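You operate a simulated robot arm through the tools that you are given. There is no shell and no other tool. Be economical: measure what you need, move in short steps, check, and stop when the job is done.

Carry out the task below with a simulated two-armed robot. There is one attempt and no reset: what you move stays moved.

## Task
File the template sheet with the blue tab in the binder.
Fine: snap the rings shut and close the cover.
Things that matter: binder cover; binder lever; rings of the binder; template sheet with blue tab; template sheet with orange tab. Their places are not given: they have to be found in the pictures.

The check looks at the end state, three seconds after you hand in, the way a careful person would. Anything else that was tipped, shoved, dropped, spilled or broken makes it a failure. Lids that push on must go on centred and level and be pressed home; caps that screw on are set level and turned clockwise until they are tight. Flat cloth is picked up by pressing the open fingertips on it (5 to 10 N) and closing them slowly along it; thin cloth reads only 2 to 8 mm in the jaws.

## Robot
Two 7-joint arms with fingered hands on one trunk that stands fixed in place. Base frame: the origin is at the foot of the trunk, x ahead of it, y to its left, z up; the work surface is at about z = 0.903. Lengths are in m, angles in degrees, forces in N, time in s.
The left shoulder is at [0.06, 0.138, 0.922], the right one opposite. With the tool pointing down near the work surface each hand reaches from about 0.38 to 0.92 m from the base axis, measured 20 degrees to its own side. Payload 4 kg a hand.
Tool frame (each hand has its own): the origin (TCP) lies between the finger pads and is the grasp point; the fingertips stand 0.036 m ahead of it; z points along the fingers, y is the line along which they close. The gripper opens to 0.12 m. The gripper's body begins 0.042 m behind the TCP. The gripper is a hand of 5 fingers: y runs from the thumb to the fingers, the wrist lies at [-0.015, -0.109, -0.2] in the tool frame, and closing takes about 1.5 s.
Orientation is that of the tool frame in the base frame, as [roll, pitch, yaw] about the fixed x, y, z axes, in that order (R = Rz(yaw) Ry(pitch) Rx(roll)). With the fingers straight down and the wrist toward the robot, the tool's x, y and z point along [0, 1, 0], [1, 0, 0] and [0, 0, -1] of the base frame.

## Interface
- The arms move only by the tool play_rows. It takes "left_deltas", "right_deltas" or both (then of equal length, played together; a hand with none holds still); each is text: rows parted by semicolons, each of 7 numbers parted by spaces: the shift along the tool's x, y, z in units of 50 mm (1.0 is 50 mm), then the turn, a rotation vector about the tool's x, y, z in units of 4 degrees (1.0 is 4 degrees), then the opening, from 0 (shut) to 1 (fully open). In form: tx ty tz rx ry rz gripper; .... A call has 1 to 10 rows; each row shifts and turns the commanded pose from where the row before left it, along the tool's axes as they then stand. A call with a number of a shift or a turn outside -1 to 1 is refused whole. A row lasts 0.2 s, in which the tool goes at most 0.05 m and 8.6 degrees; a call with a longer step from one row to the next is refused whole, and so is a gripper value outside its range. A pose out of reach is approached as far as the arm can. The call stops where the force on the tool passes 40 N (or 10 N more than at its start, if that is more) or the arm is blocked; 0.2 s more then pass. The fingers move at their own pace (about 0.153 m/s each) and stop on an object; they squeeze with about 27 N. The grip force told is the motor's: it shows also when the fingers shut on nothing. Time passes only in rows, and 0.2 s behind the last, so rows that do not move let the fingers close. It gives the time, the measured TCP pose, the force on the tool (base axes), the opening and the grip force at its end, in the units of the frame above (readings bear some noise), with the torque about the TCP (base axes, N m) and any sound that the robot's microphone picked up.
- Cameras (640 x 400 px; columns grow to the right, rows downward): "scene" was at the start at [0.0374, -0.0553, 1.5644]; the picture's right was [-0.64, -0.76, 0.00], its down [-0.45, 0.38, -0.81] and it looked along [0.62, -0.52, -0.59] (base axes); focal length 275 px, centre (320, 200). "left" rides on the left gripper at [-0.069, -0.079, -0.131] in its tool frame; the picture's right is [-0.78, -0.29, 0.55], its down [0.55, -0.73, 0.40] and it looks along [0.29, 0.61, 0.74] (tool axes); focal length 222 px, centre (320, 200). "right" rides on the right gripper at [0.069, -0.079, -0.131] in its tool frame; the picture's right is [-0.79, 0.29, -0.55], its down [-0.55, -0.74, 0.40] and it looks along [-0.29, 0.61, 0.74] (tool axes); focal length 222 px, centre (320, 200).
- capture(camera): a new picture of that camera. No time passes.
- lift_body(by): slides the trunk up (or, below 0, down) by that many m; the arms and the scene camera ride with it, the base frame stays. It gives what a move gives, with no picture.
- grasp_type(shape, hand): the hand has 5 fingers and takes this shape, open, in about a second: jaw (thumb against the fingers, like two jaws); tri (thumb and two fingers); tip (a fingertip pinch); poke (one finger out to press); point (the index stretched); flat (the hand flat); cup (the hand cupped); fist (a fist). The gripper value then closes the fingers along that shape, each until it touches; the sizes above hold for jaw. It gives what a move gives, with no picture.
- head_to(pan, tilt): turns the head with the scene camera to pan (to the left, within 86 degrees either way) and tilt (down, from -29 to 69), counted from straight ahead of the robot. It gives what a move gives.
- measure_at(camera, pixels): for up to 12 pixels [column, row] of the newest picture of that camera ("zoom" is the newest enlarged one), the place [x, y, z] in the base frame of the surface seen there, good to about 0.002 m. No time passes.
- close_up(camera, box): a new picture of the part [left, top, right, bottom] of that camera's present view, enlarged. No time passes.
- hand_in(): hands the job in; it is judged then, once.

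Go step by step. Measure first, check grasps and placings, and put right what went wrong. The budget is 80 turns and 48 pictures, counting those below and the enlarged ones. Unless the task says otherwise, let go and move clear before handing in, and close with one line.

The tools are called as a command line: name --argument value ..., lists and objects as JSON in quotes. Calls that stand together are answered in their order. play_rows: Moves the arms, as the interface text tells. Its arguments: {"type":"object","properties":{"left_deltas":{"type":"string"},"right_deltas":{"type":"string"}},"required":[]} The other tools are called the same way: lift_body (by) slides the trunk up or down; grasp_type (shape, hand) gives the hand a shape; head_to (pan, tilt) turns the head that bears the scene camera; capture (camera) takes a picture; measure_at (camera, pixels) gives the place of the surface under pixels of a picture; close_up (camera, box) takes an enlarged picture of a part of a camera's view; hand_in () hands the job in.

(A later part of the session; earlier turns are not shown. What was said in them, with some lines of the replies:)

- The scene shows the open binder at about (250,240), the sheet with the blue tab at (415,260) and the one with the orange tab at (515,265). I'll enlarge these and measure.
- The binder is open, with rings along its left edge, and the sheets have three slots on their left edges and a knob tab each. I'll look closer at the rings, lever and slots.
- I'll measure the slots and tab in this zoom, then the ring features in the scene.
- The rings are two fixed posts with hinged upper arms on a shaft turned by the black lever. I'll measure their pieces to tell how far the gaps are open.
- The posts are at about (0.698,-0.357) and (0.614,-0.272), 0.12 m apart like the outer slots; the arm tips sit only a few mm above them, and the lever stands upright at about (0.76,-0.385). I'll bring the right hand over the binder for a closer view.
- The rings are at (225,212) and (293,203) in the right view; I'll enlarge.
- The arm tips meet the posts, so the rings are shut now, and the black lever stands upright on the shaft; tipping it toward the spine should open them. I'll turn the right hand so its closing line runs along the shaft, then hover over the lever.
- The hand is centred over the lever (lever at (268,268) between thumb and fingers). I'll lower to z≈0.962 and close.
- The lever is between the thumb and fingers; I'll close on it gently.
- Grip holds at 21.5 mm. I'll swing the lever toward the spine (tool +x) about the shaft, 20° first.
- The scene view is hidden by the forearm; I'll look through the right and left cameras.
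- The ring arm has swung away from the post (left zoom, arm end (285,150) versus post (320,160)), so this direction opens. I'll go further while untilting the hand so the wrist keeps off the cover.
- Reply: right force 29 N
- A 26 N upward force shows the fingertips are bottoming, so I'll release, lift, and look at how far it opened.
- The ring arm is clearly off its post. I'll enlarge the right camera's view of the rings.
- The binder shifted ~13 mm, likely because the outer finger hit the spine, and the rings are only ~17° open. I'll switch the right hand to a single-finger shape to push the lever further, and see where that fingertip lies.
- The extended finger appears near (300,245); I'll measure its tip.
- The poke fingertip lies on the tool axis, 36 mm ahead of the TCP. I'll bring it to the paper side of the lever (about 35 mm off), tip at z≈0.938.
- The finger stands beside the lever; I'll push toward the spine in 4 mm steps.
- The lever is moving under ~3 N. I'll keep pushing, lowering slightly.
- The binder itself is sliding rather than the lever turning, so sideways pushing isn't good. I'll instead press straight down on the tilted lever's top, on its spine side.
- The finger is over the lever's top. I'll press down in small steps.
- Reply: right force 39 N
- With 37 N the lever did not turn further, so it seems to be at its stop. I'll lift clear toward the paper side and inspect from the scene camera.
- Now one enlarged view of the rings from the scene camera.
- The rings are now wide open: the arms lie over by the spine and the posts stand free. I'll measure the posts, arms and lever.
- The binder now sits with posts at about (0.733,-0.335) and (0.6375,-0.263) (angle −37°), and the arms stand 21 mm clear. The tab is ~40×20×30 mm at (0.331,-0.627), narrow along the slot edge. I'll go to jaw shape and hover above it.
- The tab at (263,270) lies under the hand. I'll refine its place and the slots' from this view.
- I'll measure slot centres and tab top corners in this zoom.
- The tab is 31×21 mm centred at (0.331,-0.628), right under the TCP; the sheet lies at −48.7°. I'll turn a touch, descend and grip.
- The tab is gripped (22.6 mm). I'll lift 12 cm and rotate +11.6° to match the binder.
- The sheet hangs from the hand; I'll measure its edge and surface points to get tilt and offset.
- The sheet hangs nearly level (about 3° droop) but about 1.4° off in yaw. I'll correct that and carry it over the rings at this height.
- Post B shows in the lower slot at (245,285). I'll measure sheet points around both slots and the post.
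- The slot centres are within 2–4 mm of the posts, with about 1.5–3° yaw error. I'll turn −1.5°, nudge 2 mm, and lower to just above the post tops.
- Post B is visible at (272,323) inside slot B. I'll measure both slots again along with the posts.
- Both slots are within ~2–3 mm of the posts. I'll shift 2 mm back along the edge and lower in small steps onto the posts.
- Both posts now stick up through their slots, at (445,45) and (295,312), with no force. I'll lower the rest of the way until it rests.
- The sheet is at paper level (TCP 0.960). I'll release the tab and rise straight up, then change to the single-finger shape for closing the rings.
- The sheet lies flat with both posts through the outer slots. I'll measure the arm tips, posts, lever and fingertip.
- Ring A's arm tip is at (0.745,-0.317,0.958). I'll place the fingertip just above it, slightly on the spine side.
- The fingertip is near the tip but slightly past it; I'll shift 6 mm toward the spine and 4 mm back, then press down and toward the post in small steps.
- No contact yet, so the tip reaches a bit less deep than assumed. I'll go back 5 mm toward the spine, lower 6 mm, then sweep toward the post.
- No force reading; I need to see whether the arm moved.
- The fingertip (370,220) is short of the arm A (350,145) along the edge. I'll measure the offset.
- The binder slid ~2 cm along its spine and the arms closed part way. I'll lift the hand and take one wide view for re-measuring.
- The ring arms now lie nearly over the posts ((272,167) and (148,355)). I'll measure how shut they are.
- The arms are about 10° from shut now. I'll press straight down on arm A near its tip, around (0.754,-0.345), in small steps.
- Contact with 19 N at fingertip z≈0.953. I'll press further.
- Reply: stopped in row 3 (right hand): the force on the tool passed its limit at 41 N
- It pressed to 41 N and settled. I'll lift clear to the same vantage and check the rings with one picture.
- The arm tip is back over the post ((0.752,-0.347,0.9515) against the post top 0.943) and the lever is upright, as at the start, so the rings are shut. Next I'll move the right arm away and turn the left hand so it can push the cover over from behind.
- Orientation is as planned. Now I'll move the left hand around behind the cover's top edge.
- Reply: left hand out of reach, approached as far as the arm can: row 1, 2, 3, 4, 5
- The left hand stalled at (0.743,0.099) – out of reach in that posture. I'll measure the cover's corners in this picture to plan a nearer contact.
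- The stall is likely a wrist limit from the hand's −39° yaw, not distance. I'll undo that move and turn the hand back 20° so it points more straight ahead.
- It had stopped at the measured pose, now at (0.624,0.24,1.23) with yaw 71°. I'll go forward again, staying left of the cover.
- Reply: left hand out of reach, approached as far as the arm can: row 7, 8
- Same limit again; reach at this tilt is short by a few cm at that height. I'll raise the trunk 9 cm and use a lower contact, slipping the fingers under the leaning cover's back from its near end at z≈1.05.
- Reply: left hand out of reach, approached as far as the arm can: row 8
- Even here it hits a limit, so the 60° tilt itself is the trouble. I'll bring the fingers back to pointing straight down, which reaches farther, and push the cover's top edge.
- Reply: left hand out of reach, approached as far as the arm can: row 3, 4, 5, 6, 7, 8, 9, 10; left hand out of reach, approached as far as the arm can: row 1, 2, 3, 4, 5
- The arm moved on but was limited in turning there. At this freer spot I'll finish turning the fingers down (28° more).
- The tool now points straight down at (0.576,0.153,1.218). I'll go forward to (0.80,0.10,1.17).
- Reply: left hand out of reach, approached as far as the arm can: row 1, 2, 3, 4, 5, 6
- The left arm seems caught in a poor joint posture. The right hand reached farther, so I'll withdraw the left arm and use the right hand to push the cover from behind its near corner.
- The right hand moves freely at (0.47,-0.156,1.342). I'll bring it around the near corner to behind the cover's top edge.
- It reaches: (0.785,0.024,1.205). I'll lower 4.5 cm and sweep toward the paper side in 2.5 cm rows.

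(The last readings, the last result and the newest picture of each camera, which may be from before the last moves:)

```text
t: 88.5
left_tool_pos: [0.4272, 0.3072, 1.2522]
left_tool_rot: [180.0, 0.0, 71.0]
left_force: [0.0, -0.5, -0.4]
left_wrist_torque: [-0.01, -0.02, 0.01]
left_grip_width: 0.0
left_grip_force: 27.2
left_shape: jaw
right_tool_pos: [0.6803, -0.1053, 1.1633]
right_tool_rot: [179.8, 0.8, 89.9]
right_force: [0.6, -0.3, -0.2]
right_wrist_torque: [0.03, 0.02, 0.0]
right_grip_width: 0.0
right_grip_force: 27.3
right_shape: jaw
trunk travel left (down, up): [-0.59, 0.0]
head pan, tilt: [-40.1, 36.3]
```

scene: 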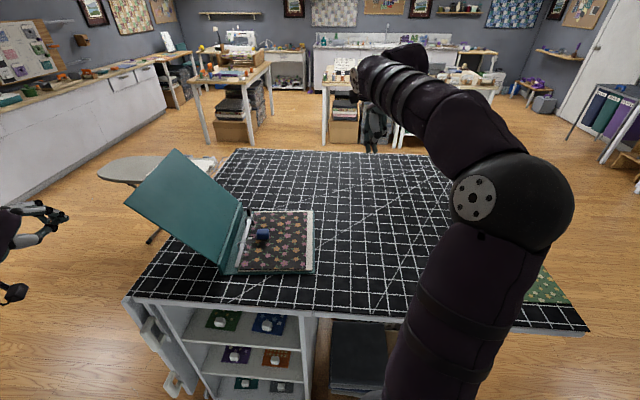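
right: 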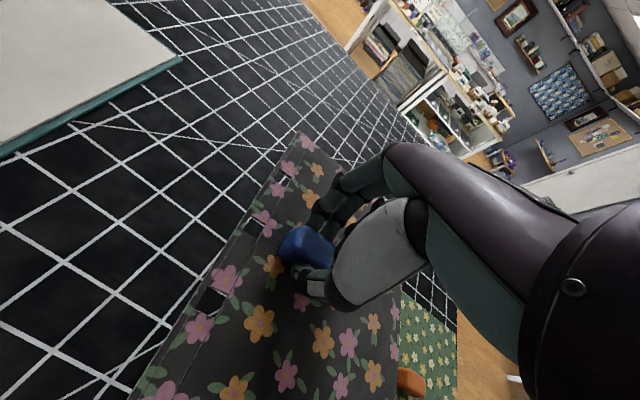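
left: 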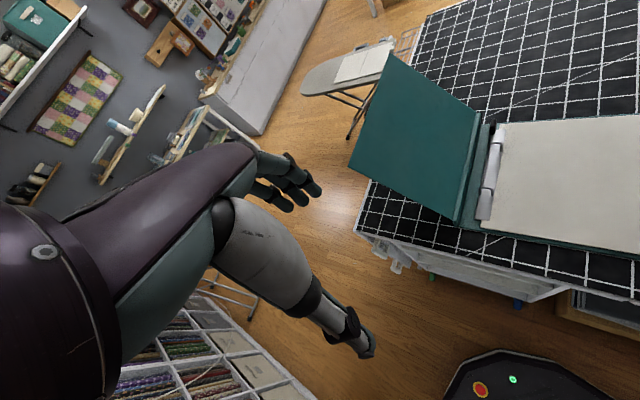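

No force was felt and the TCP was just at the corner's end (along-edge 0.595 vs corner 0.594), so it may have missed. I'll go back around and overlap the cover by ~7 cm this time.

play_rows --right_deltas "0.38 -0.47 0 0 0 0 0;0.583 0.472 0 0 0 0 0;0.583 0.472 0 0 0 0 0;0.583 0.472 0 0 0 0 0;0.583 0.472 0 0 0 0 0;-0.44 0.543 0 0 0 0 0;-0.44 0.543 0 0 0 0 0;-0.44 0.543 0 0 0 0 0;0 0 0 0 0 0 0"

```text
t: 90.5
left_tool_pos: [0.4276, 0.3085, 1.2511]
left_tool_rot: [-180.0, 0.0, 71.0]
left_force: [-0.4, 0.0, -0.4]
left_wrist_torque: [-0.03, 0.01, 0.01]
left_grip_width: 0.0002
left_grip_force: 27.3
left_shape: jaw
right_tool_pos: [0.8319, -0.0368, 1.1619]
right_tool_rot: [179.8, 0.7, 90.1]
right_force: [-0.6, -0.1, 1.0]
right_wrist_torque: [0.01, 0.01, 0.0]
right_grip_width: 0.0002
right_grip_force: 27.5
right_shape: jaw
trunk travel left (down, up): [-0.59, 0.0]
head pan, tilt: [-40.1, 36.3]
```

It reached (0.832,-0.037), well overlapping the cover. Now I'll push toward the paper side.

play_rows --right_deltas "-0.31 -0.25 0 0 0 0 0;-0.31 -0.25 0 0 0 0 0;-0.31 -0.25 0 0 0 0 0;-0.31 -0.25 0 0 0 0 0;-0.31 -0.25 0 0 0 0 0;-0.31 -0.25 0 0 0 0 0"

```text
t: 91.9
left_tool_pos: [0.4281, 0.3069, 1.2516]
left_tool_rot: [-180.0, 0.0, 71.0]
left_force: [0.0, -0.4, -0.7]
left_wrist_torque: [0.0, -0.02, 0.01]
left_grip_width: 0.0
left_grip_force: 27.1
left_shape: jaw
right_tool_pos: [0.7584, -0.1297, 1.1626]
right_tool_rot: [179.8, 0.8, 90.0]
right_force: [-0.1, 1.0, 0.0]
right_wrist_torque: [0.01, -0.03, 0.03]
right_grip_width: 0.0
right_grip_force: 26.9
right_shape: jaw
trunk travel left (down, up): [-0.59, 0.0]
head pan, tilt: [-40.1, 36.3]
```

About 1 N only; the cover seems to move easily. I'll continue past the hinge line.

play_rows --right_deltas "-0.31 -0.25 0 0 0 0 0;-0.31 -0.25 0 0 0 0 0;-0.31 -0.25 0 0 0 0 0;-0.31 -0.25 0 0 0 0 0;-0.31 -0.25 0 0 0 0 0;-0.31 -0.25 0 0 0 0 0;-0.31 -0.25 0 0 0 0 0;-0.31 -0.25 0 0 0 0 0;-0.31 -0.25 0 0 0 0 0"

```text
t: 93.9
left_tool_pos: [0.4297, 0.308, 1.2511]
left_tool_rot: [180.0, 0.0, 71.0]
left_force: [0.0, 0.5, 0.3]
left_wrist_torque: [0.0, 0.02, 0.01]
left_grip_width: 0.0002
left_grip_force: 26.9
left_shape: jaw
right_tool_pos: [0.6468, -0.2683, 1.1641]
right_tool_rot: [179.8, 0.8, 90.1]
right_force: [-1.3, -0.2, 0.6]
right_wrist_torque: [-0.04, 0.0, 0.0]
right_grip_width: 0.0
right_grip_force: 27.6
right_shape: jaw
trunk travel left (down, up): [-0.59, 0.0]
head pan, tilt: [-40.1, 36.3]
```

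Past the hinge line now (n≈0.20 vs ≈0.27). I'll keep going while lowering to follow the cover down.

play_rows --right_deltas "-0.31 -0.25 0.2 0 0 0 0;-0.31 -0.25 0.2 0 0 0 0;-0.31 -0.25 0.3 0 0 0 0;-0.31 -0.25 0.3 0 0 0 0;-0.31 -0.25 0.3 0 0 0 0;-0.31 -0.25 0.3 0 0 0 0;0 0 0.3 0 0 0 0;0 0 0.3 0 0 0 0;0 0 0.2 0 0 0 0;0 0 0 0 0 0 0"

```text
t: 96.1
left_tool_pos: [0.4283, 0.308, 1.251]
left_tool_rot: [180.0, 0.0, 71.1]
left_force: [0.1, 0.3, -0.6]
left_wrist_torque: [0.02, -0.02, -0.02]
left_grip_width: 0.0001
left_grip_force: 27.3
left_shape: jaw
right_tool_pos: [0.5724, -0.3621, 1.0443]
right_tool_rot: [179.7, 0.7, 89.8]
right_force: [-0.1, -0.3, -0.1]
right_wrist_torque: [-0.02, 0.02, 0.01]
right_grip_width: 0.0
right_grip_force: 27.0
right_shape: jaw
trunk travel left (down, up): [-0.59, 0.0]
head pan, tilt: [-40.1, 36.3]
```

Fingertips at z≈1.008 over the binder. I'll lower gently until I feel the cover.

play_rows --right_deltas "0 0 0.3 0 0 0 0;0 0 0.2 0 0 0 0;0 0 0.15 0 0 0 0;0 0 0.1 0 0 0 0;0 0 0.1 0 0 0 0;0 0 0.08 0 0 0 0;0 0 0.08 0 0 0 0;0 0 0 0 0 0 0"

```text
t: 97.9
left_tool_pos: [0.4277, 0.3076, 1.2498]
left_tool_rot: [-179.9, 0.1, 71.0]
left_force: [-0.2, -0.1, -0.8]
left_wrist_torque: [-0.01, -0.03, 0.0]
left_grip_width: 0.0
left_grip_force: 27.0
left_shape: jaw
right_tool_pos: [0.5736, -0.3634, 0.9953]
right_tool_rot: [179.7, 0.7, 90.0]
right_force: [-0.1, 1.2, 6.1]
right_wrist_torque: [0.05, -0.01, 0.0]
right_grip_width: 0.0
right_grip_force: 27.0
right_shape: jaw
trunk travel left (down, up): [-0.59, 0.0]
head pan, tilt: [-40.1, 36.3]
```

Contact at fingertip z≈0.959, well above the sheet (0.915), so the cover has come down. I'll lift and clear the right hand, then use the last picture.

play_rows --right_deltas "0 0 -0.6 0 0 0 0;0 0 -0.9 0 0 0 0;0 0 -0.9 0 0 0 0;-0.6 -0.3 -0.6 0 0 0 0;-0.8 -0.4 -0.4 0 0 0 0;-0.8 -0.5 -0.3 0 0 0 0;-0.8 -0.5 -0.3 0 0 0 0;-0.8 -0.5 0 0 0 0 0;-0.8 -0.5 0 0 0 0 0;0 0 0 0 0 0 0"

capture --camera "scene"

```text
t: 100.1
left_tool_pos: [0.4284, 0.3079, 1.2506]
left_tool_rot: [179.9, 0.0, 70.9]
left_force: [-0.3, 0.6, 0.7]
left_wrist_torque: [-0.01, 0.0, 0.01]
left_grip_width: 0.0
left_grip_force: 27.5
left_shape: jaw
right_tool_pos: [0.4365, -0.5915, 1.1992]
right_tool_rot: [179.7, 0.6, 90.1]
right_force: [-0.2, 0.6, 0.4]
right_wrist_torque: [0.0, -0.01, 0.01]
right_grip_width: 0.0001
right_grip_force: 26.7
right_shape: jaw
trunk travel left (down, up): [-0.59, 0.0]
head pan, tilt: [-40.1, 36.3]
```

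```text
0 pictures are left
```

scene: 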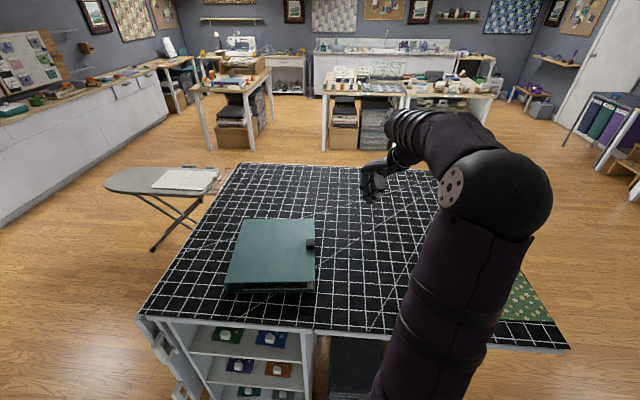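

The cover lies shut over the binder; I'll check that it is level.

measure_at --camera "scene" --pixels '[[250, 225], [305, 225], [235, 280], [308, 278], [275, 250], [310, 243], [520, 290], [545, 310]]'

```text
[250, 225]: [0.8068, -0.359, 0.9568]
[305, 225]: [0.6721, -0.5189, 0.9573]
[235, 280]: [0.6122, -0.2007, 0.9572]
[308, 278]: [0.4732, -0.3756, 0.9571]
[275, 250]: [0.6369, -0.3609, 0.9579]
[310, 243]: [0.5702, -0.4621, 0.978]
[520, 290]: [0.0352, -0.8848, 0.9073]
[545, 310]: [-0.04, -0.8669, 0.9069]
```

The cover is flat at z≈0.957 at all four corners, the sheet is inside on the posts, and both hands are clear, so I'll hand in.

hand_in

```text
The job is handed in.
```

I filed the blue-tab sheet on the binder rings, shut the rings and closed the cover, which lies flat. The rings looked shut when I last checked them, before closing the cover, though I heard no snap. The binder slid a few centimetres while I worked the lever and rings. I handed it in with both hands clear.
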